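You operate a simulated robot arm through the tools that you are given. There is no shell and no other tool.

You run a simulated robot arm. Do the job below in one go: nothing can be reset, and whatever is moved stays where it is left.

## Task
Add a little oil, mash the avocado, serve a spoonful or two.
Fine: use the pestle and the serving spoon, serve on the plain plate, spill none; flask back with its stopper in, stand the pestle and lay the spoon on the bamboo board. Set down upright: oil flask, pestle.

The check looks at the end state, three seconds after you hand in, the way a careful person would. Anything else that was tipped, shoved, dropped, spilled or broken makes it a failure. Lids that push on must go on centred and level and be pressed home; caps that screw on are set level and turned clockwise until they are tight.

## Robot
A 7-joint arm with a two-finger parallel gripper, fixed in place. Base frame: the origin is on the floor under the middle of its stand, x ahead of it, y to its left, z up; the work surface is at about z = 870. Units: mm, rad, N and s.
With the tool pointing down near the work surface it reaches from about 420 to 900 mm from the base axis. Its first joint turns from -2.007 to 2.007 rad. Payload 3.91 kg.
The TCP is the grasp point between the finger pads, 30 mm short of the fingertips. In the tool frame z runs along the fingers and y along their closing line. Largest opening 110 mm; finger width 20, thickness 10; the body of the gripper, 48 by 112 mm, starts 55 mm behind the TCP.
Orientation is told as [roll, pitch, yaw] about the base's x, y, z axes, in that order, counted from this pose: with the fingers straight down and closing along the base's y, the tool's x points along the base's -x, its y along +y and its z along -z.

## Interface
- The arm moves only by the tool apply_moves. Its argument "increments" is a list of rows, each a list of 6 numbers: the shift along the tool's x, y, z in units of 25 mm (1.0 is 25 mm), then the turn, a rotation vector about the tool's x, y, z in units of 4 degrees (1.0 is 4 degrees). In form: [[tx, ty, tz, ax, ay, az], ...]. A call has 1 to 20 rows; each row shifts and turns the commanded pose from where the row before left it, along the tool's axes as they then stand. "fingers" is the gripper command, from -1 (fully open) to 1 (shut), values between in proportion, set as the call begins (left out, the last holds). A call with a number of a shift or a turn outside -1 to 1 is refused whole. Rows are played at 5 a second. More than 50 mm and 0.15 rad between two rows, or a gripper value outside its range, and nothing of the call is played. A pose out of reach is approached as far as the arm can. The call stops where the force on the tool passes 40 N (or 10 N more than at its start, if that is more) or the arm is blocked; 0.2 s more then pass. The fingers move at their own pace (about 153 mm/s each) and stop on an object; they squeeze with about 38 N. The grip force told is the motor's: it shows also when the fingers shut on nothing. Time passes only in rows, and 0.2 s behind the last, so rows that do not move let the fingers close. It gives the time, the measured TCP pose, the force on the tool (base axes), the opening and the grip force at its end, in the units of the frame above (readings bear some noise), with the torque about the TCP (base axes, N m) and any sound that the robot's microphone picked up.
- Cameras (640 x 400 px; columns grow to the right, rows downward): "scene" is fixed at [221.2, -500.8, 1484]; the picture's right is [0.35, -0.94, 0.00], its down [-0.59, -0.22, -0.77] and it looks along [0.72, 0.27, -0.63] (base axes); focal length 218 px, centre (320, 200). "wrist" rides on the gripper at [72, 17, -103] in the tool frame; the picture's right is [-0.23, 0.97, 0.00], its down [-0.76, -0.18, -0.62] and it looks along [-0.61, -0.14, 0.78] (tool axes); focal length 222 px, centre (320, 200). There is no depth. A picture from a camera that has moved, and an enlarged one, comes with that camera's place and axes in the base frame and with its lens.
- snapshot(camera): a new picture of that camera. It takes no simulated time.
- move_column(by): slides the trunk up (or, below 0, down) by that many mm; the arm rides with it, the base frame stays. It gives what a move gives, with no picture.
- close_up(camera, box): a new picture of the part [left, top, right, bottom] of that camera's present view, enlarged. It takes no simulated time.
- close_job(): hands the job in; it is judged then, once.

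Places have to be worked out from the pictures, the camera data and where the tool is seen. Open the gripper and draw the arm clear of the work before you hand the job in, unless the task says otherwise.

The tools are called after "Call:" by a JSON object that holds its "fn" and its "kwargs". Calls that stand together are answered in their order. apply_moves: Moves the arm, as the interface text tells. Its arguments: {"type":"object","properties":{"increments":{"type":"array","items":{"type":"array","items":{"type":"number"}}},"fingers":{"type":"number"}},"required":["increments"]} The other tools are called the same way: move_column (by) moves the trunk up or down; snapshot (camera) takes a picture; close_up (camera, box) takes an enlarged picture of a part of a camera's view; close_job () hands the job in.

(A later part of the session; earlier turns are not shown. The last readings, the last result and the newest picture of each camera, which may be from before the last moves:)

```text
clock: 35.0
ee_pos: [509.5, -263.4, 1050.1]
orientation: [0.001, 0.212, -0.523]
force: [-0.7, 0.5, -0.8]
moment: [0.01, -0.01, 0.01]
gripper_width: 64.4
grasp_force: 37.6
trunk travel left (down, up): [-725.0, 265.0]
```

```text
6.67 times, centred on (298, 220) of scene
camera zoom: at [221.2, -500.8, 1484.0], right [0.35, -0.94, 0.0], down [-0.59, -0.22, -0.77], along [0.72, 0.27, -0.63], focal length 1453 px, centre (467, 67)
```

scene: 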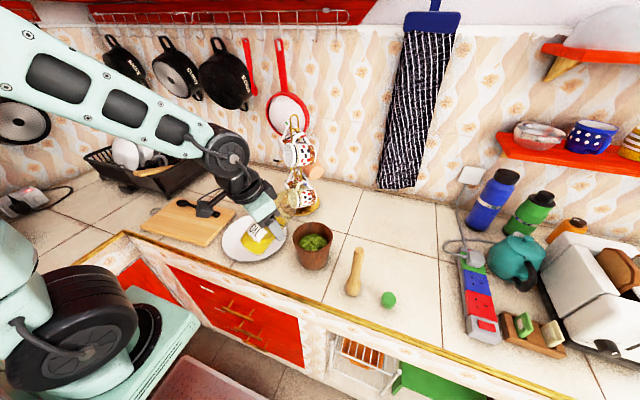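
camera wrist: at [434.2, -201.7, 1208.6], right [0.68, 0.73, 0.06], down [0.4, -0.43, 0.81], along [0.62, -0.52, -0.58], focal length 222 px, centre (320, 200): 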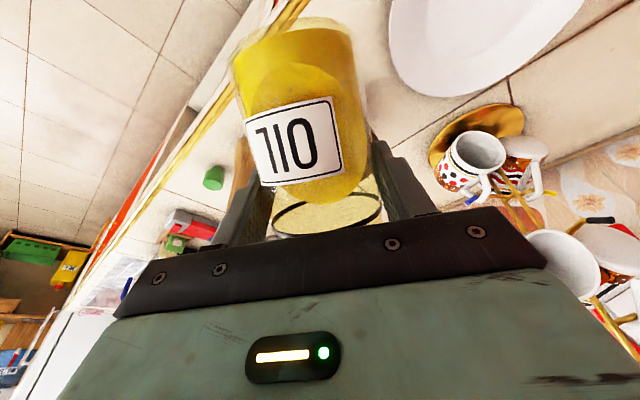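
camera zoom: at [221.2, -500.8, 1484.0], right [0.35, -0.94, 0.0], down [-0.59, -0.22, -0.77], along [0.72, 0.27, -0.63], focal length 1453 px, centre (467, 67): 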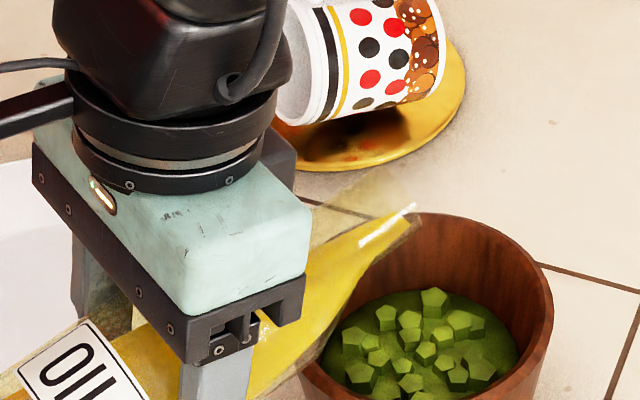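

Oil has run up the neck almost to the lip, not yet over. I tilt by 2° more and look again.

Call:
{"fn": "apply_moves", "kwargs": {"increments": [[0, 0, 0, 0, 0.5, 0]]}}

Call:
{"fn": "close_up", "kwargs": {"camera": "scene", "box": [250, 190, 346, 250]}}

```text
clock: 35.4
ee_pos: [510.2, -265.6, 1050.8]
orientation: [0.001, 0.245, -0.522]
force: [-0.3, -0.1, -2.4]
moment: [0.0, 0.08, -0.03]
gripper_width: 64.6
grasp_force: 37.6
trunk travel left (down, up): [-725.0, 265.0]
```

```text
6.67 times, centred on (298, 220) of scene
camera zoom: at [221.2, -500.8, 1484.0], right [0.35, -0.94, 0.0], down [-0.59, -0.22, -0.77], along [0.72, 0.27, -0.63], focal length 1453 px, centre (467, 67)
```

zoom: 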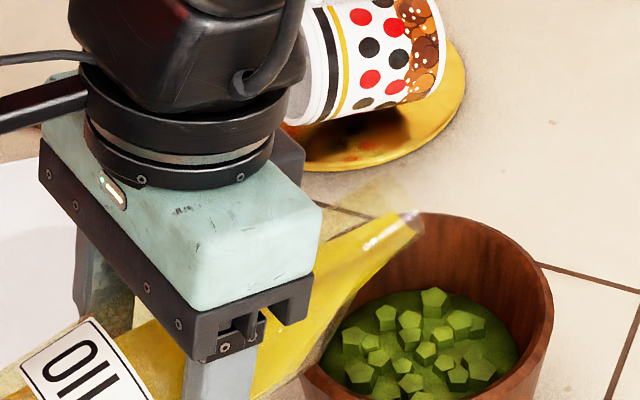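

The oil now stands at the lip at about 82°. One more 2° step should start a thin run.

Call:
{"fn": "apply_moves", "kwargs": {"increments": [[0, 0, 0, 0, 0.4, 0]]}}

Call:
{"fn": "close_up", "kwargs": {"camera": "scene", "box": [250, 190, 346, 250]}}

```text
clock: 35.8
ee_pos: [509.4, -264.0, 1050.1]
orientation: [-0.001, 0.273, -0.523]
force: [-0.1, 0.3, -0.5]
moment: [0.01, -0.01, -0.01]
gripper_width: 64.5
grasp_force: 38.1
trunk travel left (down, up): [-725.0, 265.0]
```

```text
6.67 times, centred on (298, 220) of scene
camera zoom: at [221.2, -500.8, 1484.0], right [0.35, -0.94, 0.0], down [-0.59, -0.22, -0.77], along [0.72, 0.27, -0.63], focal length 1453 px, centre (467, 67)
```

zoom: 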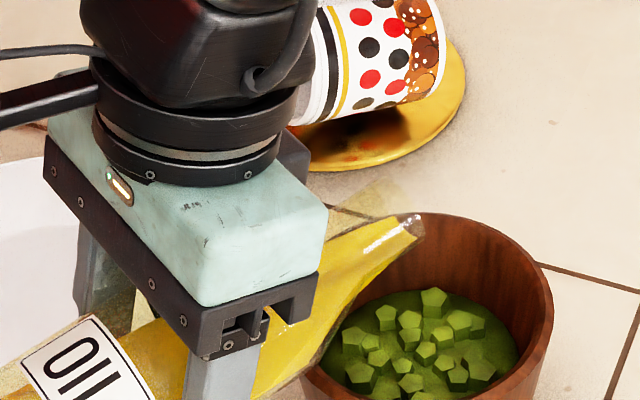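

No stream seen yet at about 83.6°. I add another 1.6° and zoom in on the lip.

Call:
{"fn": "apply_moves", "kwargs": {"increments": [[0, 0, 0, 0, 0.4, 0]]}}

Call:
{"fn": "close_up", "kwargs": {"camera": "scene", "box": [286, 205, 342, 240]}}

```text
clock: 36.1
ee_pos: [509.9, -264.0, 1049.9]
orientation: [-0.001, 0.302, -0.523]
force: [-0.4, 0.0, -1.4]
moment: [0.02, -0.04, -0.02]
gripper_width: 64.6
grasp_force: 38.1
trunk travel left (down, up): [-725.0, 265.0]
```

```text
11.43 times, centred on (314, 222) of scene
camera zoom: at [221.2, -500.8, 1484.0], right [0.35, -0.94, 0.0], down [-0.59, -0.22, -0.77], along [0.72, 0.27, -0.63], focal length 2491 px, centre (389, -57)
```

zoom: 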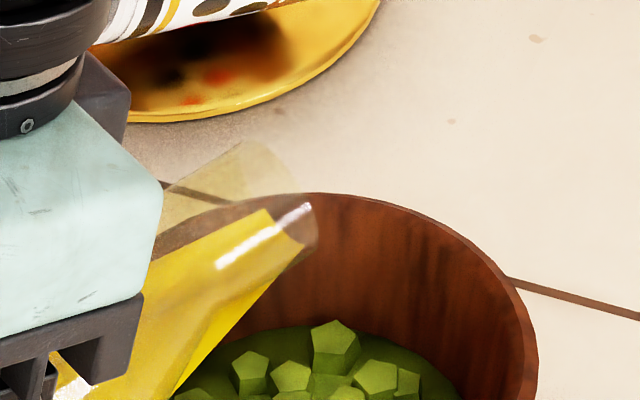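

The oil is right at the lower edge of the mouth. I tilt another 2°.

Call:
{"fn": "apply_moves", "kwargs": {"increments": [[0, 0, 0, 0, 0.5, 0]]}}

Call:
{"fn": "close_up", "kwargs": {"camera": "scene", "box": [286, 205, 342, 240]}}

```text
clock: 36.5
ee_pos: [510.1, -264.2, 1049.9]
orientation: [-0.001, 0.334, -0.525]
force: [-0.3, -0.4, -2.2]
moment: [0.03, 0.02, 0.02]
gripper_width: 64.5
grasp_force: 37.7
trunk travel left (down, up): [-725.0, 265.0]
```

```text
11.43 times, centred on (314, 222) of scene
camera zoom: at [221.2, -500.8, 1484.0], right [0.35, -0.94, 0.0], down [-0.59, -0.22, -0.77], along [0.72, 0.27, -0.63], focal length 2491 px, centre (389, -57)
```

zoom: 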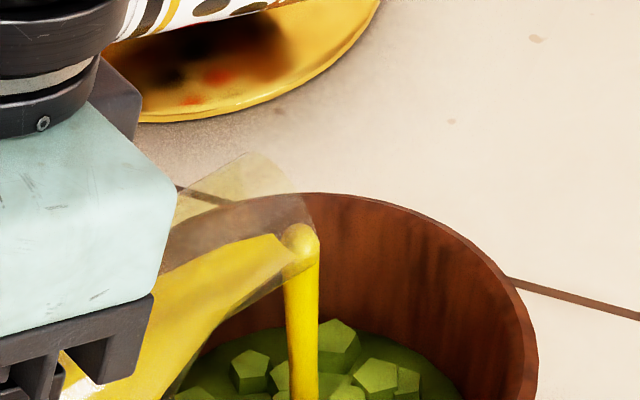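

Oil is running into the bowl. I let it run for a moment more and tilt back at once in the same call, staying over the bowl.

Call:
{"fn": "apply_moves", "kwargs": {"increments": [[0, 0, 0, 0, 0, 0], [0, 0, 0, 0, -1, 0], [0, 0, 0, 0, -1, 0], [0, 0, 0, 0, -1, 0], [0, 0, 0, 0, -1, 0], [0, 0, 0, 0, 0, 0]]}}

Call:
{"fn": "close_up", "kwargs": {"camera": "scene", "box": [250, 190, 362, 280]}}

```text
clock: 38.0
ee_pos: [511.4, -262.8, 1048.9]
orientation: [0.0, 0.055, -0.524]
force: [0.3, 0.1, -1.4]
moment: [0.03, -0.02, -0.02]
gripper_width: 64.3
grasp_force: 38.4
trunk travel left (down, up): [-725.0, 265.0]
```

```text
4.44 times, centred on (306, 235) of scene
camera zoom: at [221.2, -500.8, 1484.0], right [0.35, -0.94, 0.0], down [-0.59, -0.22, -0.77], along [0.72, 0.27, -0.63], focal length 969 px, centre (382, 44)
```

zoom: 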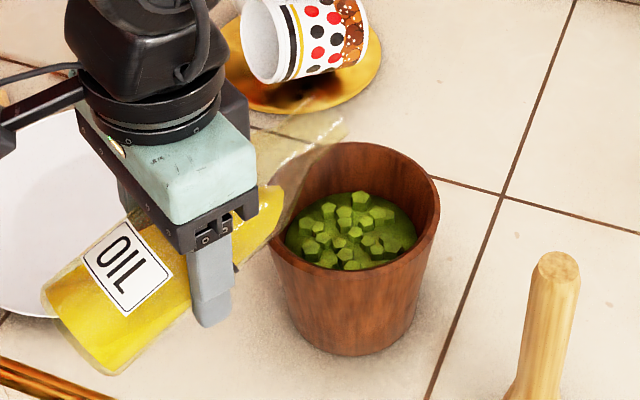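

The flow stopped and nothing is seen outside. I zoom into the bowl to judge how much oil went in.

Call:
{"fn": "close_up", "kwargs": {"camera": "scene", "box": [292, 218, 340, 254]}}

Call:
{"fn": "close_up", "kwargs": {"camera": "scene", "box": [225, 220, 305, 280]}}

```text
11.11 times, centred on (316, 236) of scene
camera zoom: at [221.2, -500.8, 1484.0], right [0.35, -0.94, 0.0], down [-0.59, -0.22, -0.77], along [0.72, 0.27, -0.63], focal length 2422 px, centre (364, -200)
```

zoom: 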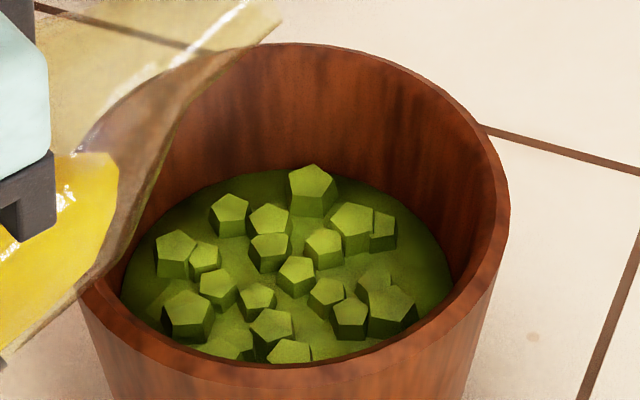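

```text
6.67 times, centred on (265, 250) of scene
camera zoom: at [221.2, -500.8, 1484.0], right [0.35, -0.94, 0.0], down [-0.59, -0.22, -0.77], along [0.72, 0.27, -0.63], focal length 1453 px, centre (687, -133)
```

zoom: 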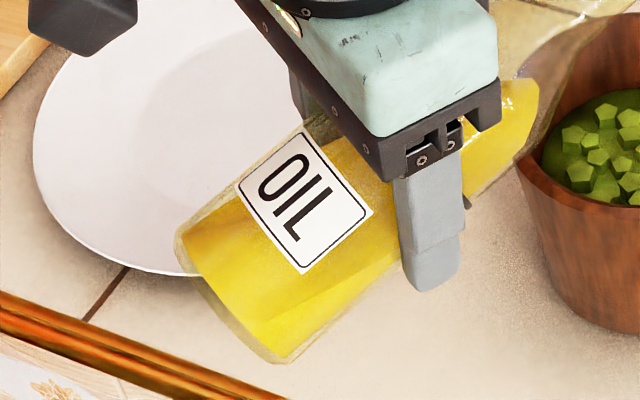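

Roughly a spoonful of oil has gone in, with no drips visible. I raise the neck further, lift, and yaw back.

Call:
{"fn": "apply_moves", "kwargs": {"increments": [[0, 0, 0, 0, -1, 0], [0, 0, 0, 0, -1, 0], [0, 0, 0, 0, -1, 0], [0, 0, 0, 0, -1, 0], [0, 0, 0, 0, -0.8, 0], [-0.218, 0, -0.76, 0, 0, 0], [-0.218, 0, -0.76, 0, 0, 0], [-0.218, 0, -0.76, 0, 0, 0], [-0.218, 0, -0.76, 0, 0, 0], [0, 0, 0, -0.2297, 0, -0.801], [0, 0, 0, -0.2297, 0, -0.801], [0, 0, 0, -0.2297, 0, -0.801], [0, 0, 0, 0, 0, 0]]}}

Call:
{"fn": "snapshot", "kwargs": {"camera": "scene"}}

```text
clock: 40.8
ee_pos: [510.1, -263.9, 1128.7]
orientation: [0.0, -0.28, -0.35]
force: [-0.1, 1.0, -1.8]
moment: [-0.02, 0.04, -0.02]
gripper_width: 64.3
grasp_force: 38.1
trunk travel left (down, up): [-725.0, 265.0]
```

```text
taken
```

scene: 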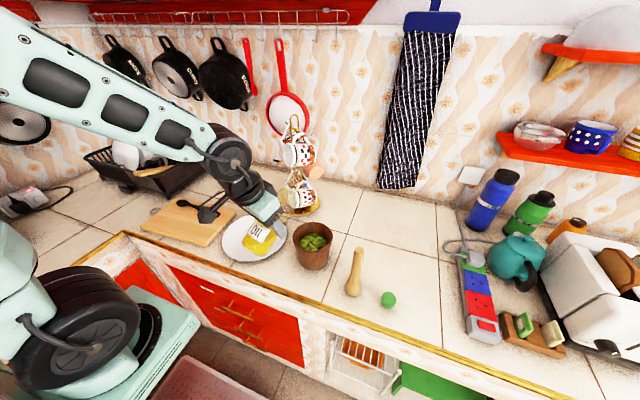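

I carry the flask back along the same route to the right.

Call:
{"fn": "apply_moves", "kwargs": {"increments": [[-0.095, -0.41, -0.002, 0, 0, 0], [-0.189, -0.83, -0.005, 0, 0, 0], [-0.189, -0.83, -0.005, 0, 0, 0], [-0.189, -0.83, -0.005, 0, 0, 0], [-0.189, -0.83, -0.005, 0, 0, 0], [-0.189, -0.83, -0.005, 0, 0, 0], [-0.189, -0.83, -0.005, 0, 0, 0], [-0.189, -0.83, -0.005, 0, 0, 0], [-0.189, -0.83, -0.005, 0, 0, 0], [-0.189, -0.83, -0.005, 0, 0, 0], [-0.189, -0.83, -0.005, 0, 0, 0], [-0.189, -0.83, -0.005, 0, 0, 0], [-0.189, -0.83, -0.005, 0, 0, 0], [-0.189, -0.83, -0.005, 0, 0, 0], [-0.095, -0.42, -0.002, 0, 0, 0], [0, 0, 0, 0, 0, 0]]}}

Call:
{"fn": "apply_moves", "kwargs": {"increments": [[0, 0, 0, 0, -0.5, 0], [0, 0, 0, 0, -1, 0], [0, 0, 0, 0, -1, 0], [0, 0, 0, 0, -1, 0], [0, 0, 0, 0, -1, 0], [0, 0, 0, 0, -1, 0], [0, 0, 0, 0, -1, 0], [0, 0, 0, 0, -1, 0], [0, 0, 0, 0, -1, 0], [0, 0, 0, 0, -1, 0], [0, 0, 0, 0, -1, 0], [0, 0, 0, 0, -1, 0], [0, 0, 0, 0, -1, 0], [0, 0, 0, 0, -0.5, 0], [0, 0, 0, 0, 0, 0]]}}

Call:
{"fn": "snapshot", "kwargs": {"camera": "scene"}}

Call:
{"fn": "snapshot", "kwargs": {"camera": "wrist"}}

```text
clock: 44.1
ee_pos: [467.8, -559.8, 1148.6]
orientation: [0.0, -0.279, -0.349]
force: [0.7, 0.3, -1.3]
moment: [0.0, 0.0, 0.01]
gripper_width: 64.6
grasp_force: 38.4
trunk travel left (down, up): [-725.0, 265.0]
```

```text
clock: 47.4
ee_pos: [469.4, -559.7, 1148.1]
orientation: [0.0, -1.188, -0.35]
force: [0.0, 0.3, -1.9]
moment: [0.02, 0.03, 0.02]
gripper_width: 64.6
grasp_force: 37.6
trunk travel left (down, up): [-725.0, 265.0]
```

```text
taken
```

scene: 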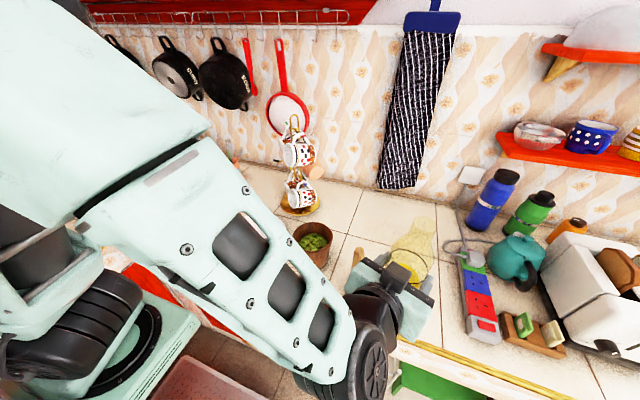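

```text
taken
camera wrist: at [360.1, -502.7, 1119.8], right [0.41, 0.89, 0.21], down [-0.34, -0.07, 0.94], along [0.85, -0.46, 0.27], focal length 222 px, centre (320, 200)
```

wrist: 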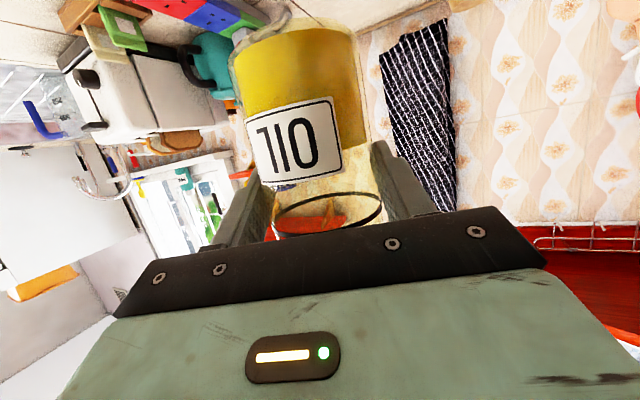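

The flask is upright again and its oil level has dropped by a few millimetres, so a little oil was added. I carry it back above its original spot.

Call:
{"fn": "apply_moves", "kwargs": {"increments": [[0.142, -0.24, 0.781, 0, 0, 0], [0.142, -0.24, 0.781, 0, 0, 0], [0.142, -0.24, 0.781, 0, 0, 0], [0.142, -0.24, 0.781, 0, 0, 0], [0.142, -0.24, 0.781, 0, 0, 0], [0.142, -0.24, 0.781, 0, 0, 0], [0.142, -0.24, 0.781, 0, 0, 0], [0.142, -0.24, 0.781, 0, 0, 0], [0.142, -0.24, 0.781, 0, 0, 0], [0.142, -0.24, 0.781, 0, 0, 0], [0, 0, 0, 0, 0, 0]]}}

Call:
{"fn": "snapshot", "kwargs": {"camera": "wrist"}}

```text
clock: 49.8
ee_pos: [607.2, -674.5, 1042.4]
orientation: [-0.001, -1.186, -0.35]
force: [-0.2, -1.0, -1.1]
moment: [0.02, 0.04, 0.03]
gripper_width: 64.2
grasp_force: 38.3
trunk travel left (down, up): [-725.0, 265.0]
```

```text
taken
camera wrist: at [497.2, -617.9, 1014.5], right [0.41, 0.89, 0.21], down [-0.34, -0.07, 0.94], along [0.85, -0.46, 0.27], focal length 222 px, centre (320, 200)
```

wrist: 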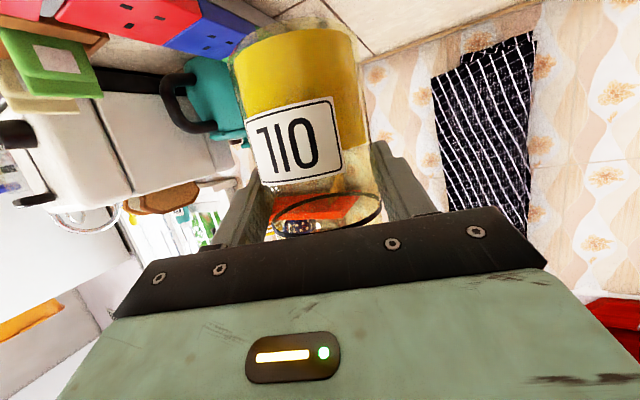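

I lower most of the way, leaving a few millimetres for a slow final touch-down.

Call:
{"fn": "apply_moves", "kwargs": {"increments": [[0.7, 0.01, 0.295, 0, 0, 0], [0.8, 0.01, 0.335, 0, 0, 0], [0.8, 0.01, 0.335, 0, 0, 0], [0.7, 0.01, 0.295, 0, 0, 0], [0.45, 0.01, 0.19, 0, 0, 0], [0, 0, 0, 0, 0, 0]]}}

Call:
{"fn": "snapshot", "kwargs": {"camera": "wrist"}}

```text
clock: 51.1
ee_pos: [609.6, -673.2, 949.8]
orientation: [-0.001, -1.187, -0.348]
force: [0.4, -0.1, -2.1]
moment: [0.03, 0.01, -0.01]
gripper_width: 64.3
grasp_force: 37.9
trunk travel left (down, up): [-725.0, 265.0]
```

```text
taken
camera wrist: at [500.1, -616.0, 921.9], right [0.41, 0.89, 0.21], down [-0.34, -0.07, 0.94], along [0.85, -0.46, 0.27], focal length 222 px, centre (320, 200)
```

wrist: 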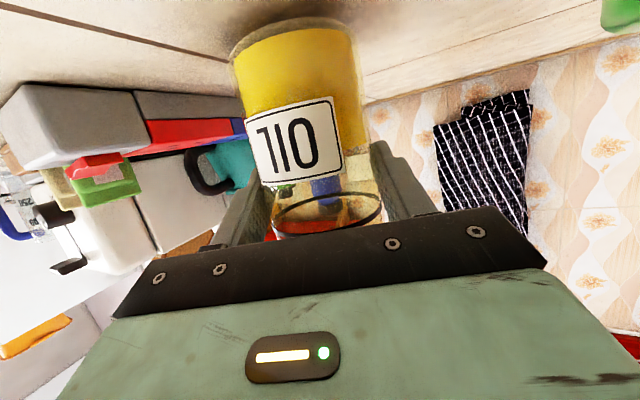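

About 6.5 mm remain to the counter. I lower in 1.5 mm steps and watch the force.

Call:
{"fn": "apply_moves", "kwargs": {"increments": [[0.056, 0, 0.0225, 0, 0, 0], [0.056, 0, 0.0225, 0, 0, 0], [0.056, 0, 0.0225, 0, 0, 0], [0.056, 0, 0.0225, 0, 0, 0], [0, 0, 0, 0, 0, 0], [0, 0, 0, 0, 0, 0]]}}

```text
clock: 52.5
ee_pos: [608.4, -672.7, 943.5]
orientation: [0.0, -1.188, -0.35]
force: [0.0, -0.7, -1.4]
moment: [0.0, 0.01, -0.04]
gripper_width: 64.5
grasp_force: 37.8
trunk travel left (down, up): [-725.0, 265.0]
```

No clear contact yet in the force; I go down by another 0.5 mm twice.

Call:
{"fn": "apply_moves", "kwargs": {"increments": [[0.0186, 0, 0.0075, 0, 0, 0], [0.0186, 0, 0.0075, 0, 0, 0], [0, 0, 0, 0, 0, 0], [0, 0, 0, 0, 0, 0]]}}

```text
clock: 53.5
ee_pos: [610.5, -673.6, 943.6]
orientation: [-0.001, -1.188, -0.346]
force: [0.6, 0.4, 7.2]
moment: [-0.23, 0.14, 0.02]
gripper_width: 64.6
grasp_force: 37.7
trunk travel left (down, up): [-725.0, 265.0]
```

The flask has touched down (7 N). I open the fingers fully and wait.

Call:
{"fn": "apply_moves", "kwargs": {"increments": [[0, 0, 0, 0, 0, 0], [0, 0, 0, 0, 0, 0], [0, 0, 0, 0, 0, 0], [0, 0, 0, 0, 0, 0]], "fingers": -1}}

Call:
{"fn": "snapshot", "kwargs": {"camera": "wrist"}}

```text
clock: 54.5
ee_pos: [609.4, -672.8, 941.4]
orientation: [0.0, -1.187, -0.349]
force: [-0.1, 0.2, 0.2]
moment: [0.02, 0.01, 0.01]
gripper_width: 110.1
grasp_force: 0.1
trunk travel left (down, up): [-725.0, 265.0]
```

```text
taken
camera wrist: at [499.2, -615.5, 914.1], right [0.41, 0.89, 0.21], down [-0.34, -0.07, 0.94], along [0.85, -0.46, 0.27], focal length 222 px, centre (320, 200)
```

wrist: 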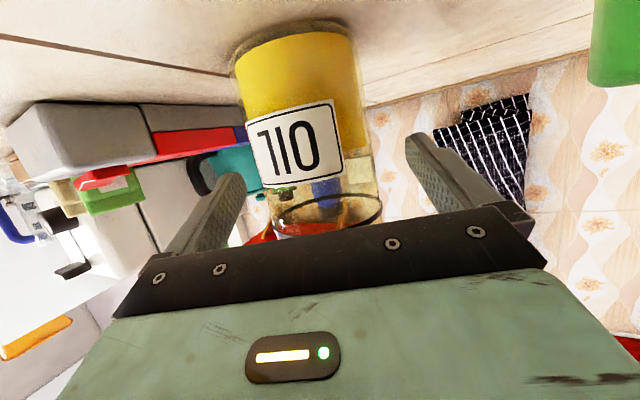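

The flask stands free. I back out along the tool axis.

Call:
{"fn": "apply_moves", "kwargs": {"increments": [[0, 0, -0.5, 0, 0, 0], [0, 0, -0.8, 0, 0, 0], [0, 0, -0.9, 0, 0, 0], [0, 0, -0.9, 0, 0, 0], [0, 0, -0.9, 0, 0, 0], [0, 0, -0.9, 0, 0, 0], [0, 0, -0.5, 0, 0, 0], [0, 0, 0, 0, 0, 0]]}}

Call:
{"fn": "close_up", "kwargs": {"camera": "wrist", "box": [160, 0, 500, 210]}}

Call:
{"fn": "snapshot", "kwargs": {"camera": "scene"}}

```text
clock: 56.4
ee_pos: [492.7, -630.5, 992.3]
orientation: [0.001, -1.187, -0.35]
force: [0.2, 0.4, -0.4]
moment: [0.01, -0.02, 0.0]
gripper_width: 110.0
grasp_force: 0.0
trunk travel left (down, up): [-725.0, 265.0]
```

```text
1.88 times, centred on (330, 105) of wrist
camera zoom: at [382.4, -572.8, 964.5], right [0.41, 0.89, 0.21], down [-0.34, -0.07, 0.94], along [0.85, -0.46, 0.27], focal length 418 px, centre (301, 379)
```

zoom: 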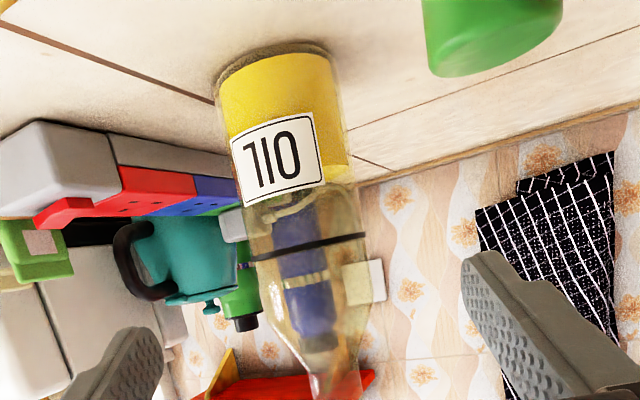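

```text
taken
```

scene: 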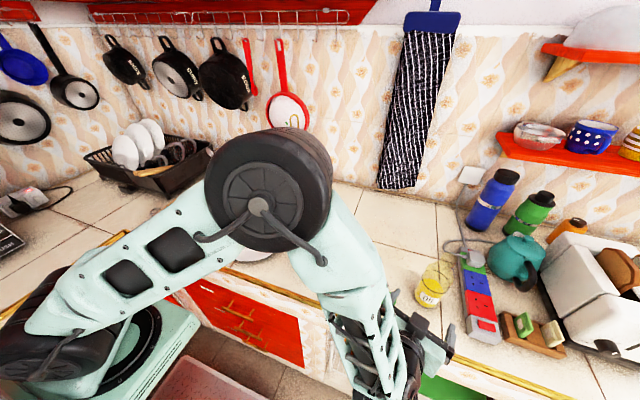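

The flask is back on its spot, upright. I now raise the arm and pitch the tool down again to fetch the stopper.

Call:
{"fn": "apply_moves", "kwargs": {"increments": [[-0.803, 0, -0.325, 0, 0, 0], [-0.803, 0, -0.325, 0, 0, 0], [-0.803, 0, -0.325, 0, 0, 0], [-0.803, 0, -0.325, 0, 0, 0], [-0.803, 0, -0.325, 0, 0, 0], [-0.803, 0, -0.325, 0, 0, 0], [0, 0, 0, 0, 1, 0], [0, 0, 0, 0, 1, 0], [0, 0, 0, 0, 1, 0], [0, 0, 0, 0, 1, 0], [0, 0, 0, 0, 1, 0], [0, 0, 0, 0, 1, 0], [0, 0, 0, 0, 1, 0], [0, 0, 0, 0, 1, 0], [0, 0, 0, 0, 1, 0], [0, 0, 0, 0, 1, 0], [0, 0, 0, 0, 1, 0], [0, 0, 0, 0, 1, 0]]}}

Call:
{"fn": "apply_moves", "kwargs": {"increments": [[0, 0, 0, 0, 1, 0], [0, 0, 0, 0, 1, 0], [0, 0, 0, 0, 1, 0], [0, 0, 0, 0, 1, 0], [0, 0, 0, 0, 1, 0], [0, 0, 0, 0, 0, 1], [0, 0, 0, 0, 0, 1], [0, 0, 0, 0, 0, 1], [0, 0, 0, 0, 0, 1], [0, 0, 0, 0, 0, 1], [0, 0, 0, 0, 0, 1], [0, 0, 0, 0, 0, 1], [0, 0, 0, 0, 0, 0]]}}

Call:
{"fn": "snapshot", "kwargs": {"camera": "wrist"}}

Call:
{"fn": "snapshot", "kwargs": {"camera": "scene"}}

```text
clock: 60.1
ee_pos: [490.5, -629.6, 1123.5]
orientation: [0.002, -0.347, -0.352]
force: [-0.6, -0.3, 0.3]
moment: [-0.02, 0.01, 0.01]
gripper_width: 110.0
grasp_force: 0.0
trunk travel left (down, up): [-725.0, 265.0]
```

```text
clock: 63.0
ee_pos: [492.2, -630.4, 1123.0]
orientation: [0.001, 0.0, -0.837]
force: [0.1, -0.8, -0.2]
moment: [0.0, -0.01, 0.01]
gripper_width: 109.8
grasp_force: 0.0
trunk travel left (down, up): [-725.0, 265.0]
```

```text
taken
camera wrist: at [455.9, -565.9, 1226.2], right [0.88, 0.48, 0.0], down [0.38, -0.69, 0.62], along [0.3, -0.55, -0.78], focal length 222 px, centre (320, 200)
```

wrist: 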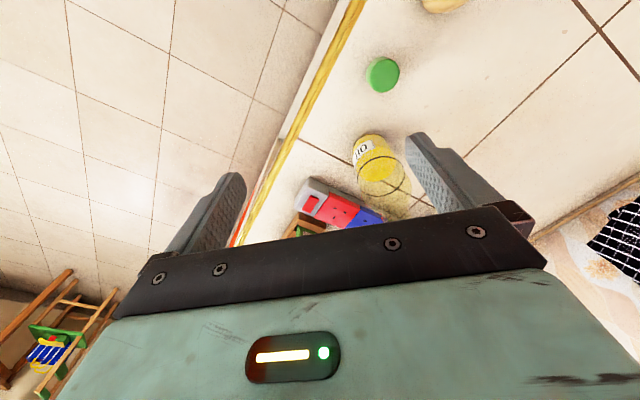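

```text
taken
```

scene: 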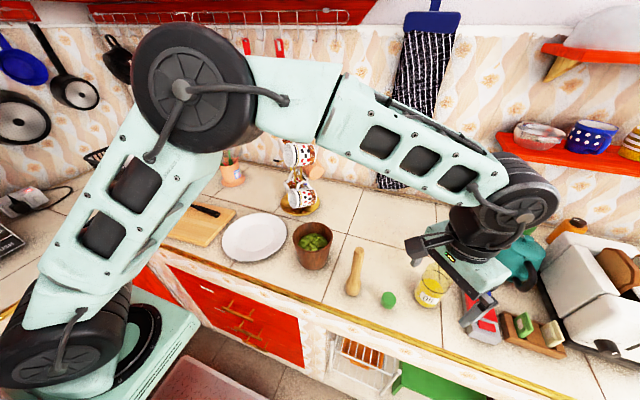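

The tool points down at yaw -48°. I enlarge the stopper and the flask in the wrist view to fix the stopper's position and shape.

Call:
{"fn": "close_up", "kwargs": {"camera": "wrist", "box": [340, 40, 436, 100]}}

Call:
{"fn": "close_up", "kwargs": {"camera": "wrist", "box": [330, 110, 450, 215]}}

Call:
{"fn": "close_up", "kwargs": {"camera": "scene", "box": [365, 275, 461, 335]}}

```text
6.67 times, centred on (388, 70) of wrist
camera zoom: at [455.9, -565.9, 1226.2], right [0.88, 0.48, 0.0], down [0.38, -0.69, 0.62], along [0.3, -0.55, -0.78], focal length 1481 px, centre (-133, 1067)
```

zoom: 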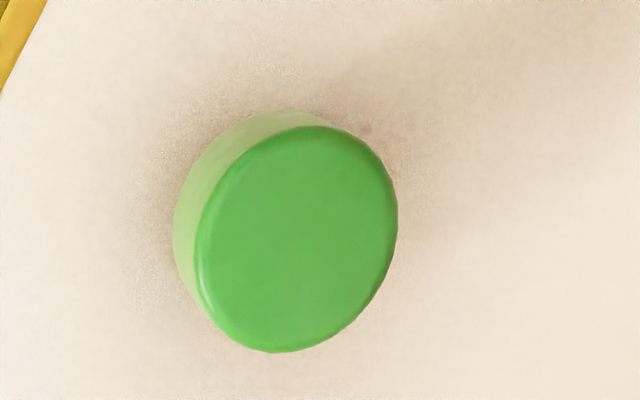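

```text
3.81 times, centred on (390, 162) of wrist
camera zoom: at [455.9, -565.9, 1226.2], right [0.88, 0.48, 0.0], down [0.38, -0.69, 0.62], along [0.3, -0.55, -0.78], focal length 846 px, centre (53, 343)
```

zoom: 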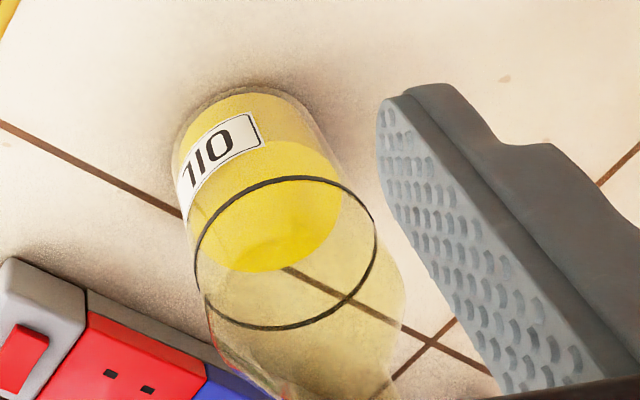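

```text
6.67 times, centred on (413, 305) of scene
camera zoom: at [221.2, -500.8, 1484.0], right [0.35, -0.94, 0.0], down [-0.59, -0.22, -0.77], along [0.72, 0.27, -0.63], focal length 1453 px, centre (-300, -500)
```

zoom: 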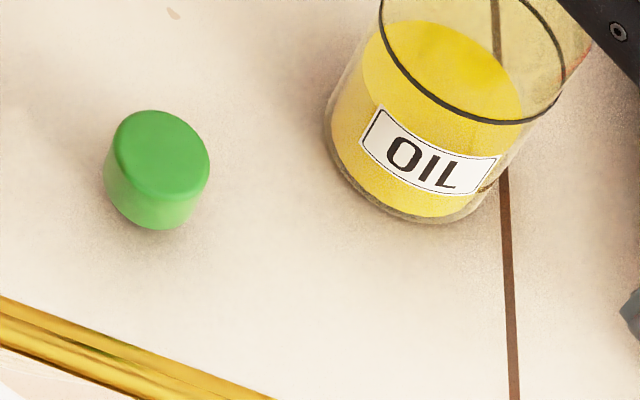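

The stopper's top centre triangulates to about (554,-574) with top near z≈907 and 39 mm across. I tilt the tool 16° outward (to gain reach for the flask later) and move to a point above the stopper with the fingers at about 80 mm.

Call:
{"fn": "apply_moves", "kwargs": {"increments": [[0, 0, 0, 0, -1, 0], [0, 0, 0, 0, -1, 0], [0, 0, 0, 0, -1, 0], [0, 0, 0, 0, -1, 0], [0.378, 0.558, 0.742, 0, 0, 0], [0.378, 0.558, 0.742, 0, 0, 0], [0.378, 0.558, 0.742, 0, 0, 0], [0.378, 0.558, 0.742, 0, 0, 0], [0.378, 0.558, 0.742, 0, 0, 0], [0.378, 0.558, 0.742, 0, 0, 0], [0, 0, 0, 0, 0, 0]], "fingers": -0.45}}

Call:
{"fn": "snapshot", "kwargs": {"camera": "wrist"}}

Call:
{"fn": "close_up", "kwargs": {"camera": "scene", "box": [340, 220, 468, 320]}}

```text
clock: 65.3
ee_pos: [538.0, -559.7, 998.8]
orientation: [0.001, -0.28, -0.838]
force: [0.0, 0.5, -0.1]
moment: [-0.02, 0.01, -0.03]
gripper_width: 79.8
grasp_force: 0.0
trunk travel left (down, up): [-725.0, 265.0]
```

```text
taken
camera wrist: at [485.5, -475.4, 1078.9], right [0.87, 0.49, 0.06], down [0.24, -0.54, 0.81], along [0.43, -0.69, -0.58], focal length 222 px, centre (320, 200)
```

wrist: 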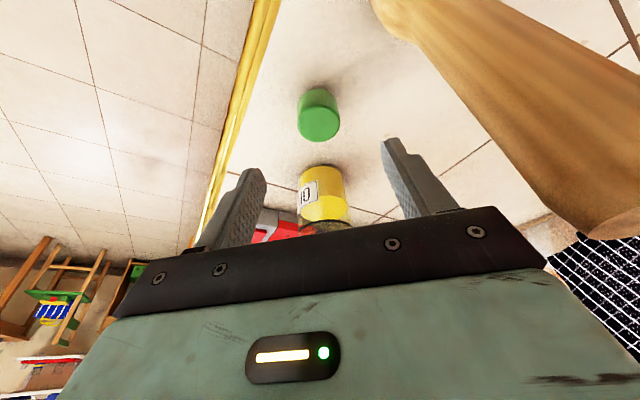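

```text
4.00 times, centred on (404, 270) of scene
camera zoom: at [221.2, -500.8, 1484.0], right [0.35, -0.94, 0.0], down [-0.59, -0.22, -0.77], along [0.72, 0.27, -0.63], focal length 872 px, centre (-16, -80)
```

zoom: 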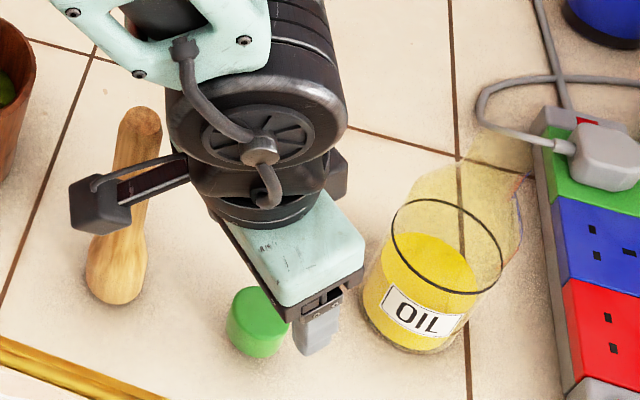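

The bracket and camera clear the pestle by several centimetres. I enlarge the stopper in the wrist view to refine its position.

Call:
{"fn": "close_up", "kwargs": {"camera": "wrist", "box": [272, 75, 368, 155]}}

```text
5.00 times, centred on (320, 115) of wrist
camera zoom: at [485.5, -475.4, 1078.9], right [0.87, 0.49, 0.06], down [0.24, -0.54, 0.81], along [0.43, -0.69, -0.58], focal length 1111 px, centre (320, 625)
```

zoom: 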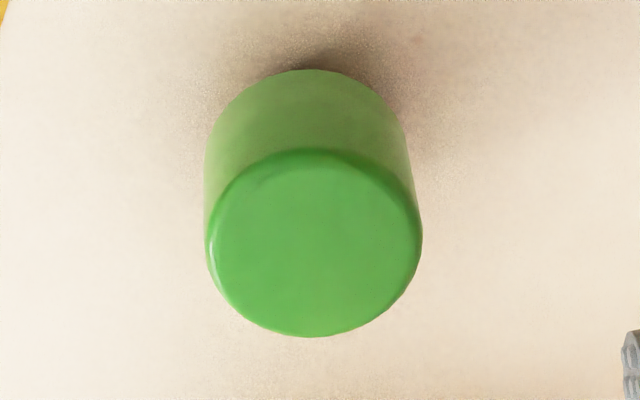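

The stopper's top centre is now fixed at (551.6,-574.2,912), so it is about 42 mm tall and 38 mm wide. I descend most of the way with the fingers straddling it.

Call:
{"fn": "apply_moves", "kwargs": {"increments": [[0.077, -0.005, 0.836, 0, 0, 0], [0.077, -0.005, 0.836, 0, 0, 0], [0.077, -0.005, 0.6, 0, 0, 0], [0, 0, 0, 0, 0, 0]]}}

Call:
{"fn": "snapshot", "kwargs": {"camera": "wrist"}}

Call:
{"fn": "close_up", "kwargs": {"camera": "scene", "box": [340, 220, 468, 320]}}

```text
clock: 66.3
ee_pos: [544.3, -565.1, 942.3]
orientation: [0.001, -0.277, -0.837]
force: [-0.4, -0.6, -0.2]
moment: [-0.01, 0.0, 0.0]
gripper_width: 79.7
grasp_force: 0.1
trunk travel left (down, up): [-725.0, 265.0]
```

```text
taken
camera wrist: at [491.6, -482.2, 1022.4], right [0.87, 0.49, 0.06], down [0.24, -0.54, 0.81], along [0.43, -0.69, -0.58], focal length 222 px, centre (320, 200)
```

wrist: 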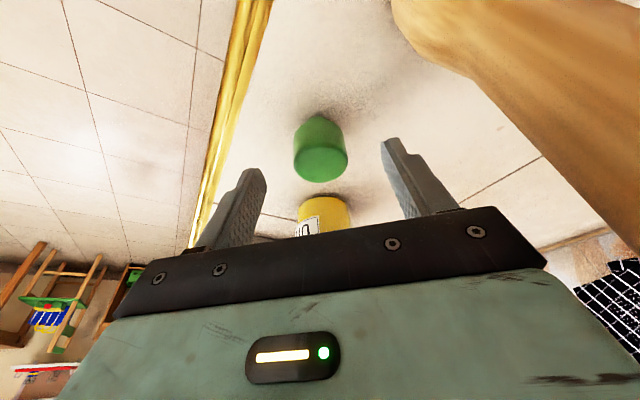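

```text
4.00 times, centred on (404, 270) of scene
camera zoom: at [221.2, -500.8, 1484.0], right [0.35, -0.94, 0.0], down [-0.59, -0.22, -0.77], along [0.72, 0.27, -0.63], focal length 872 px, centre (-16, -80)
```

zoom: 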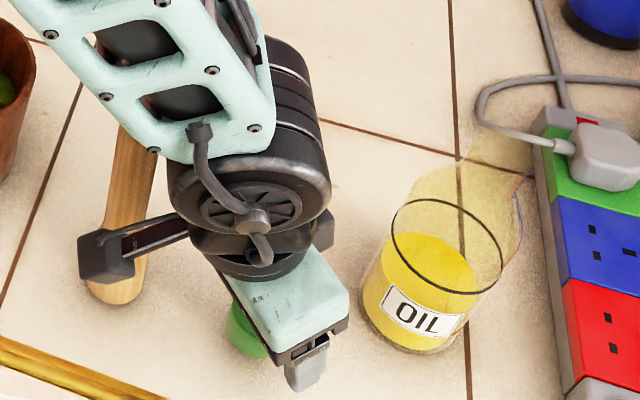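

The wrist drum would pass within about 1 cm of the pestle at this yaw, which is too close. I back up, yaw to -20° (keeping the 16° tilt) for more clearance, and come in again.

Call:
{"fn": "apply_moves", "kwargs": {"increments": [[0, 0, -0.8, 0, 0, 0], [0, 0, -0.8, 0, 0, 0], [0, 0, -0.8, 0, 0, 0], [0, 0, 0, -0.2756, 0, -0.9613], [0, 0, 0, -0.2756, 0, -0.9613], [0, 0, 0, -0.2756, 0, -0.9613], [0, 0, 0, -0.2756, 0, -0.9613], [0, 0, 0, -0.2756, 0, -0.9613], [0, 0, 0, -0.2756, 0, -0.9613], [0, 0, 0, -0.2756, 0, -0.9613], [0.08, -0.275, 0.5, 0, 0, 0], [0.08, -0.275, 0.5, 0, 0, 0], [0, 0, 0, 0, 0, 0]]}}

Call:
{"fn": "snapshot", "kwargs": {"camera": "wrist"}}

Call:
{"fn": "snapshot", "kwargs": {"camera": "scene"}}

```text
clock: 69.2
ee_pos: [530.9, -566.0, 977.4]
orientation: [-0.001, -0.278, -0.347]
force: [-0.1, -1.3, -0.2]
moment: [-0.02, 0.0, 0.03]
gripper_width: 80.1
grasp_force: 0.1
trunk travel left (down, up): [-725.0, 265.0]
```

```text
taken
camera wrist: at [445.7, -517.9, 1055.8], right [0.54, 0.84, 0.06], down [0.47, -0.36, 0.81], along [0.7, -0.41, -0.58], focal length 222 px, centre (320, 200)
```

wrist: 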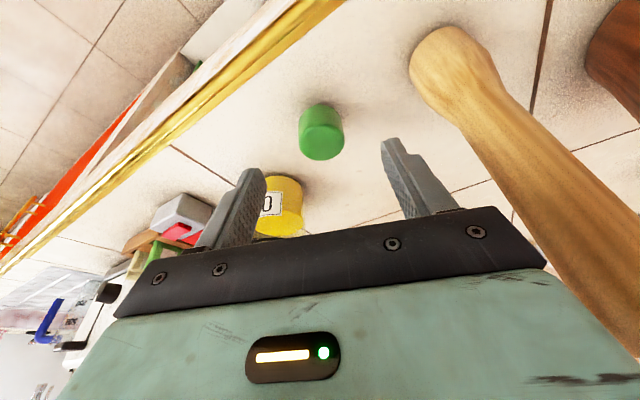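

```text
taken
```

scene: 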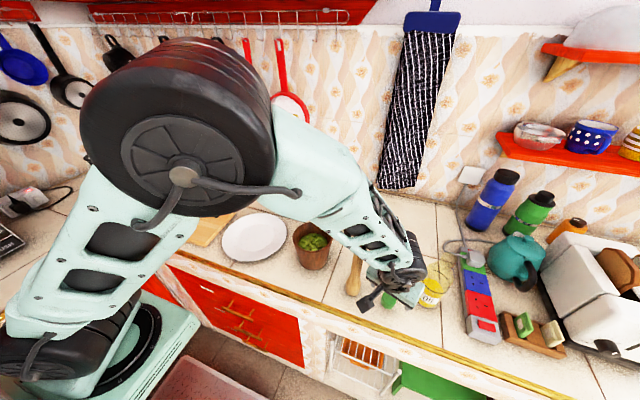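

The stopper lies in line between the fingers. I descend 60 mm along the tool axis.

Call:
{"fn": "apply_moves", "kwargs": {"increments": [[0, 0, 0.8, 0, 0, 0], [0, 0, 0.8, 0, 0, 0], [0, 0, 0.8, 0, 0, 0], [0, 0, 0, 0, 0, 0]]}}

Call:
{"fn": "snapshot", "kwargs": {"camera": "wrist"}}

Call:
{"fn": "close_up", "kwargs": {"camera": "scene", "box": [340, 220, 468, 320]}}

```text
clock: 70.2
ee_pos: [547.0, -571.6, 918.7]
orientation: [-0.001, -0.28, -0.347]
force: [-1.1, 0.3, 0.1]
moment: [0.0, 0.01, 0.01]
gripper_width: 79.8
grasp_force: 0.2
trunk travel left (down, up): [-725.0, 265.0]
```

```text
taken
camera wrist: at [459.7, -522.8, 998.3], right [0.54, 0.84, 0.06], down [0.47, -0.36, 0.81], along [0.7, -0.41, -0.58], focal length 222 px, centre (320, 200)
```

wrist: 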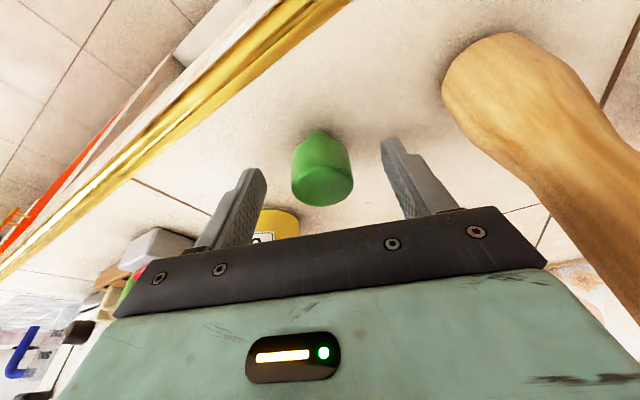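

```text
4.00 times, centred on (404, 270) of scene
camera zoom: at [221.2, -500.8, 1484.0], right [0.35, -0.94, 0.0], down [-0.59, -0.22, -0.77], along [0.72, 0.27, -0.63], focal length 872 px, centre (-16, -80)
```

zoom: 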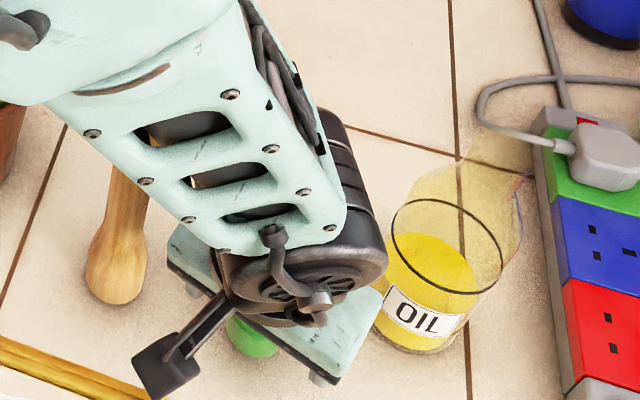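

The stopper is centred between the fingers. I close on it.

Call:
{"fn": "apply_moves", "kwargs": {"increments": [[0, 0, 0, 0, 0, 0], [0, 0, 0, 0, 0, 0], [0, 0, 0, 0, 0, 0], [0, 0, 0, 0, 0, 0]], "fingers": 1}}

Call:
{"fn": "snapshot", "kwargs": {"camera": "wrist"}}

```text
clock: 71.2
ee_pos: [546.4, -571.4, 918.3]
orientation: [0.001, -0.279, -0.35]
force: [-0.8, 0.7, 0.3]
moment: [0.02, 0.01, 0.01]
gripper_width: 35.5
grasp_force: 38.1
trunk travel left (down, up): [-725.0, 265.0]
```

```text
taken
camera wrist: at [459.6, -522.8, 998.5], right [0.54, 0.84, 0.06], down [0.47, -0.36, 0.81], along [0.7, -0.41, -0.58], focal length 222 px, centre (320, 200)
```

wrist: 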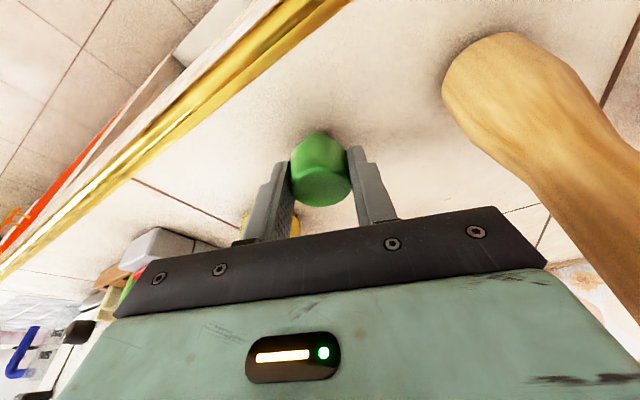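

Stopper gripped at 35.5 mm. I lift it straight up well above the flask's height and look at its underside and the neck.

Call:
{"fn": "apply_moves", "kwargs": {"increments": [[-0.2325, 0, -0.811, 0, 0, 0], [-0.2325, 0, -0.811, 0, 0, 0], [-0.2325, 0, -0.811, 0, 0, 0], [-0.2325, 0, -0.811, 0, 0, 0], [-0.2325, 0, -0.811, 0, 0, 0], [-0.2325, 0, -0.811, 0, 0, 0], [-0.2325, 0, -0.811, 0, 0, 0], [-0.2325, 0, -0.811, 0, 0, 0], [-0.2325, 0, -0.811, 0, 0, 0], [-0.2325, 0, -0.811, 0, 0, 0], [-0.2325, 0, -0.811, 0, 0, 0], [0, 0, 0, 0, 0, 0]]}}

Call:
{"fn": "snapshot", "kwargs": {"camera": "wrist"}}

Call:
{"fn": "snapshot", "kwargs": {"camera": "scene"}}

```text
clock: 73.8
ee_pos: [545.3, -572.3, 1151.3]
orientation: [0.0, -0.279, -0.348]
force: [0.1, 0.4, 0.1]
moment: [-0.03, 0.01, 0.0]
gripper_width: 35.7
grasp_force: 38.4
trunk travel left (down, up): [-725.0, 265.0]
```

```text
taken
camera wrist: at [459.9, -523.4, 1231.3], right [0.54, 0.84, 0.06], down [0.47, -0.36, 0.81], along [0.7, -0.41, -0.58], focal length 222 px, centre (320, 200)
```

wrist: 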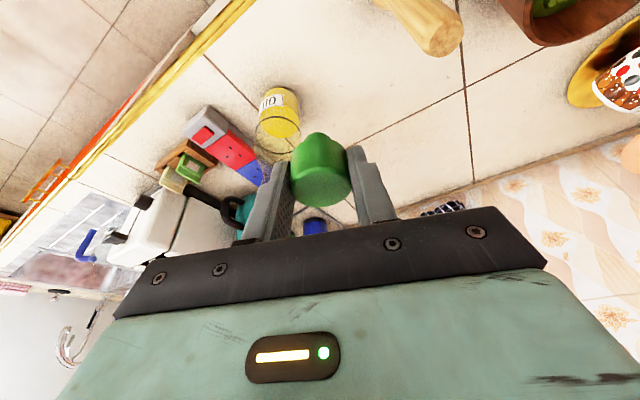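

```text
taken
```

scene: 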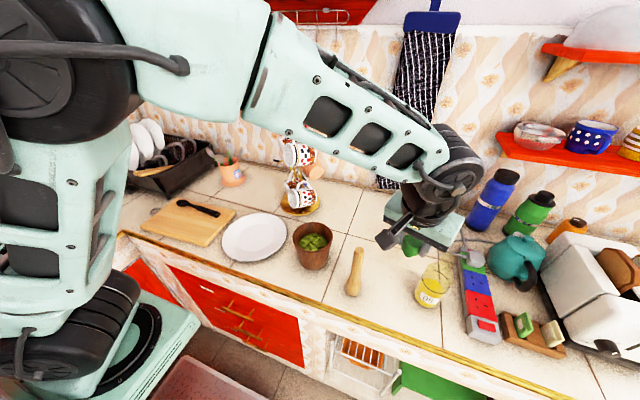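

I enlarge the held stopper and the flask in both views to measure the offset between stopper axis and mouth.

Call:
{"fn": "close_up", "kwargs": {"camera": "wrist", "box": [240, 80, 400, 220]}}

Call:
{"fn": "close_up", "kwargs": {"camera": "scene", "box": [370, 215, 498, 315]}}

```text
2.86 times, centred on (320, 150) of wrist
camera zoom: at [459.9, -523.4, 1231.3], right [0.54, 0.84, 0.06], down [0.47, -0.36, 0.81], along [0.7, -0.41, -0.58], focal length 635 px, centre (320, 343)
```

zoom: 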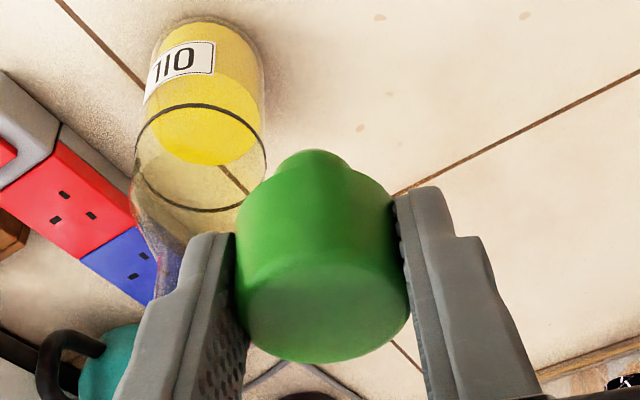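

```text
4.00 times, centred on (434, 265) of scene
camera zoom: at [221.2, -500.8, 1484.0], right [0.35, -0.94, 0.0], down [-0.59, -0.22, -0.77], along [0.72, 0.27, -0.63], focal length 872 px, centre (-136, -60)
```

zoom: 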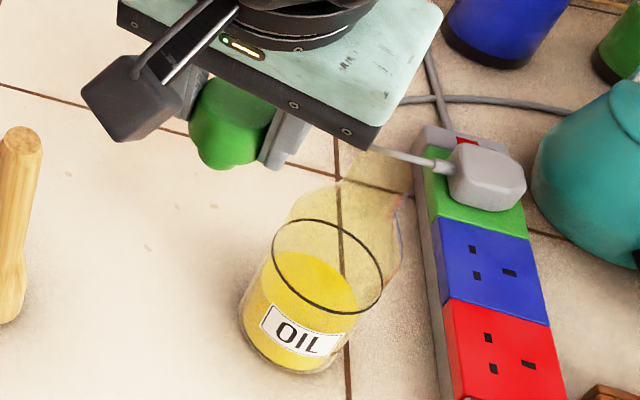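

The stopper has a narrower plug underneath, so it goes into the neck. I zoom in further to measure the plug against both cameras.

Call:
{"fn": "close_up", "kwargs": {"camera": "wrist", "box": [292, 122, 356, 178]}}

Call:
{"fn": "close_up", "kwargs": {"camera": "scene", "box": [400, 228, 448, 262]}}

```text
7.14 times, centred on (324, 150) of wrist
camera zoom: at [459.9, -523.4, 1231.3], right [0.54, 0.84, 0.06], down [0.47, -0.36, 0.81], along [0.7, -0.41, -0.58], focal length 1587 px, centre (291, 557)
```

zoom: 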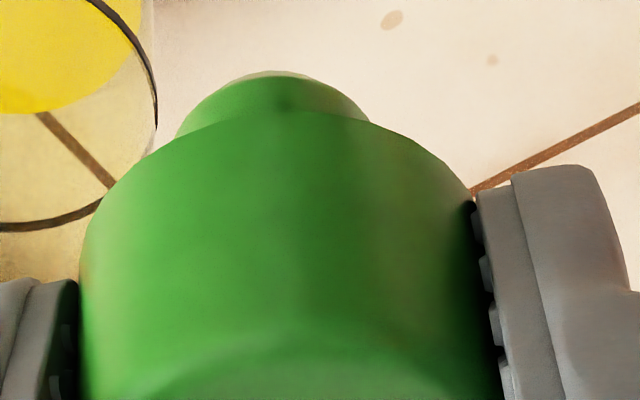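

```text
11.76 times, centred on (424, 245) of scene
camera zoom: at [221.2, -500.8, 1484.0], right [0.35, -0.94, 0.0], down [-0.59, -0.22, -0.77], along [0.72, 0.27, -0.63], focal length 2564 px, centre (-904, -329)
```

zoom: 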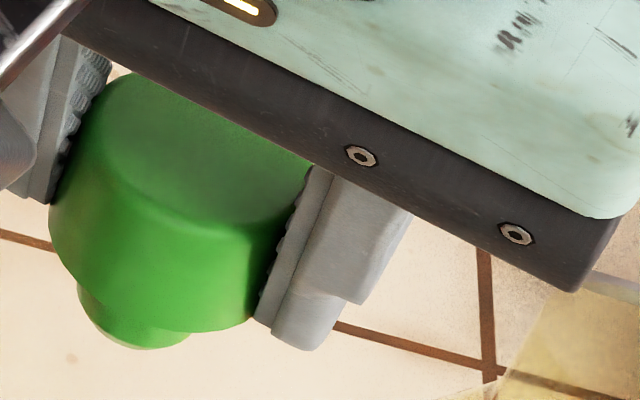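

The plug (about 20 mm wide, 13 mm long) is upright in the grip, its axis about 6 mm ahead of the TCP. The flask has not shifted measurably, so I move the stopper to above the mouth, still about 40 mm higher.

Call:
{"fn": "apply_moves", "kwargs": {"increments": [[-0.72, -0.58, 0.206, 0, 0, 0], [-0.72, -0.58, 0.206, 0, 0, 0], [-0.72, -0.58, 0.206, 0, 0, 0], [-0.72, -0.58, 0.206, 0, 0, 0], [-0.72, -0.58, 0.206, 0, 0, 0], [0, 0, 0, 0, 0, 0], [0, 0, 0, 0, 0, 0]]}}

Call:
{"fn": "close_up", "kwargs": {"camera": "wrist", "box": [256, 90, 384, 200]}}

Call:
{"fn": "close_up", "kwargs": {"camera": "scene", "box": [400, 230, 496, 305]}}

```text
clock: 75.3
ee_pos: [608.6, -673.8, 1151.8]
orientation: [0.0, -0.279, -0.349]
force: [0.1, 0.3, 0.0]
moment: [0.0, 0.0, 0.01]
gripper_width: 35.7
grasp_force: 37.6
trunk travel left (down, up): [-725.0, 265.0]
```

```text
3.64 times, centred on (320, 145) of wrist
camera zoom: at [522.8, -624.3, 1231.8], right [0.54, 0.84, 0.06], down [0.47, -0.36, 0.81], along [0.7, -0.41, -0.58], focal length 808 px, centre (320, 400)
```

zoom: 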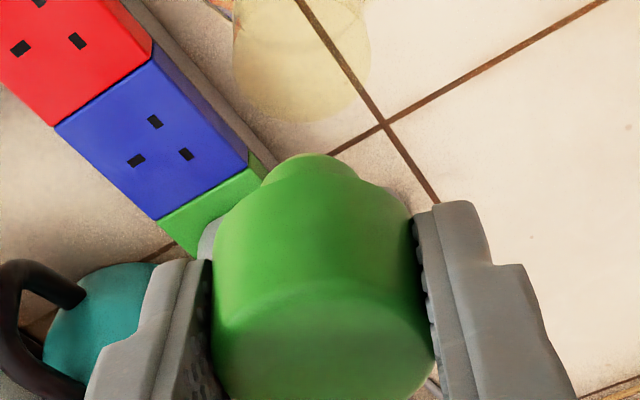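

```text
5.33 times, centred on (448, 268) of scene
camera zoom: at [221.2, -500.8, 1484.0], right [0.35, -0.94, 0.0], down [-0.59, -0.22, -0.77], along [0.72, 0.27, -0.63], focal length 1162 px, centre (-363, -160)
```

zoom: 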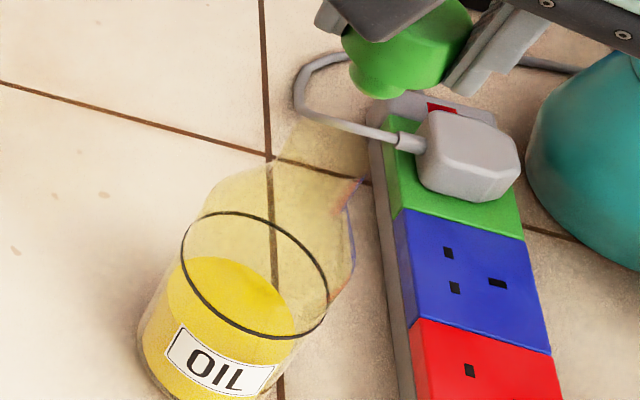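

From the wrist view the mouth centre is (613.9,-675.1). I zoom in more in the scene view to compare the plug and the mouth directly.

Call:
{"fn": "close_up", "kwargs": {"camera": "scene", "box": [448, 228, 496, 264]}}

Call:
{"fn": "close_up", "kwargs": {"camera": "wrist", "box": [288, 80, 352, 160]}}

```text
11.11 times, centred on (472, 246) of scene
camera zoom: at [221.2, -500.8, 1484.0], right [0.35, -0.94, 0.0], down [-0.59, -0.22, -0.77], along [0.72, 0.27, -0.63], focal length 2422 px, centre (-1369, -311)
```

zoom: 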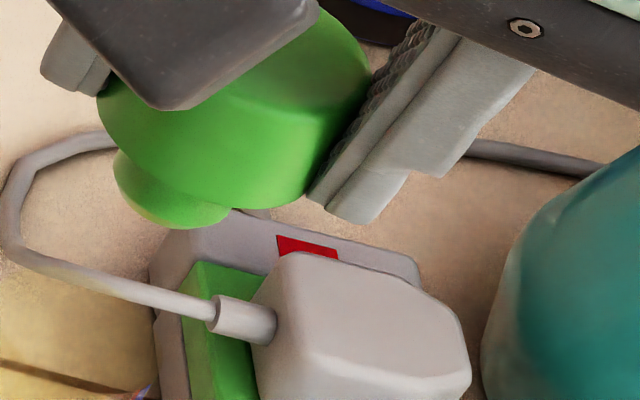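

```text
5.00 times, centred on (320, 120) of wrist
camera zoom: at [522.8, -624.3, 1231.8], right [0.54, 0.84, 0.06], down [0.47, -0.36, 0.81], along [0.7, -0.41, -0.58], focal length 1111 px, centre (320, 600)
```

zoom: 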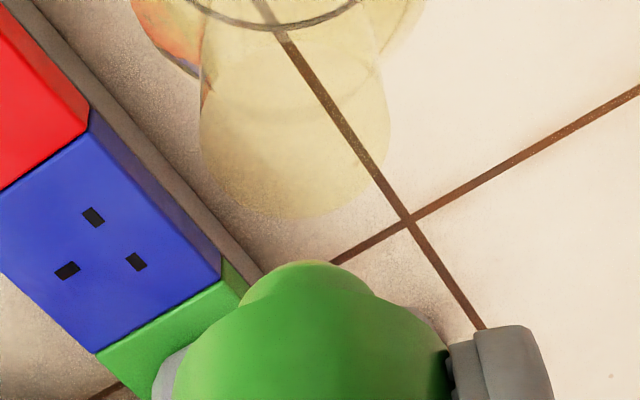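

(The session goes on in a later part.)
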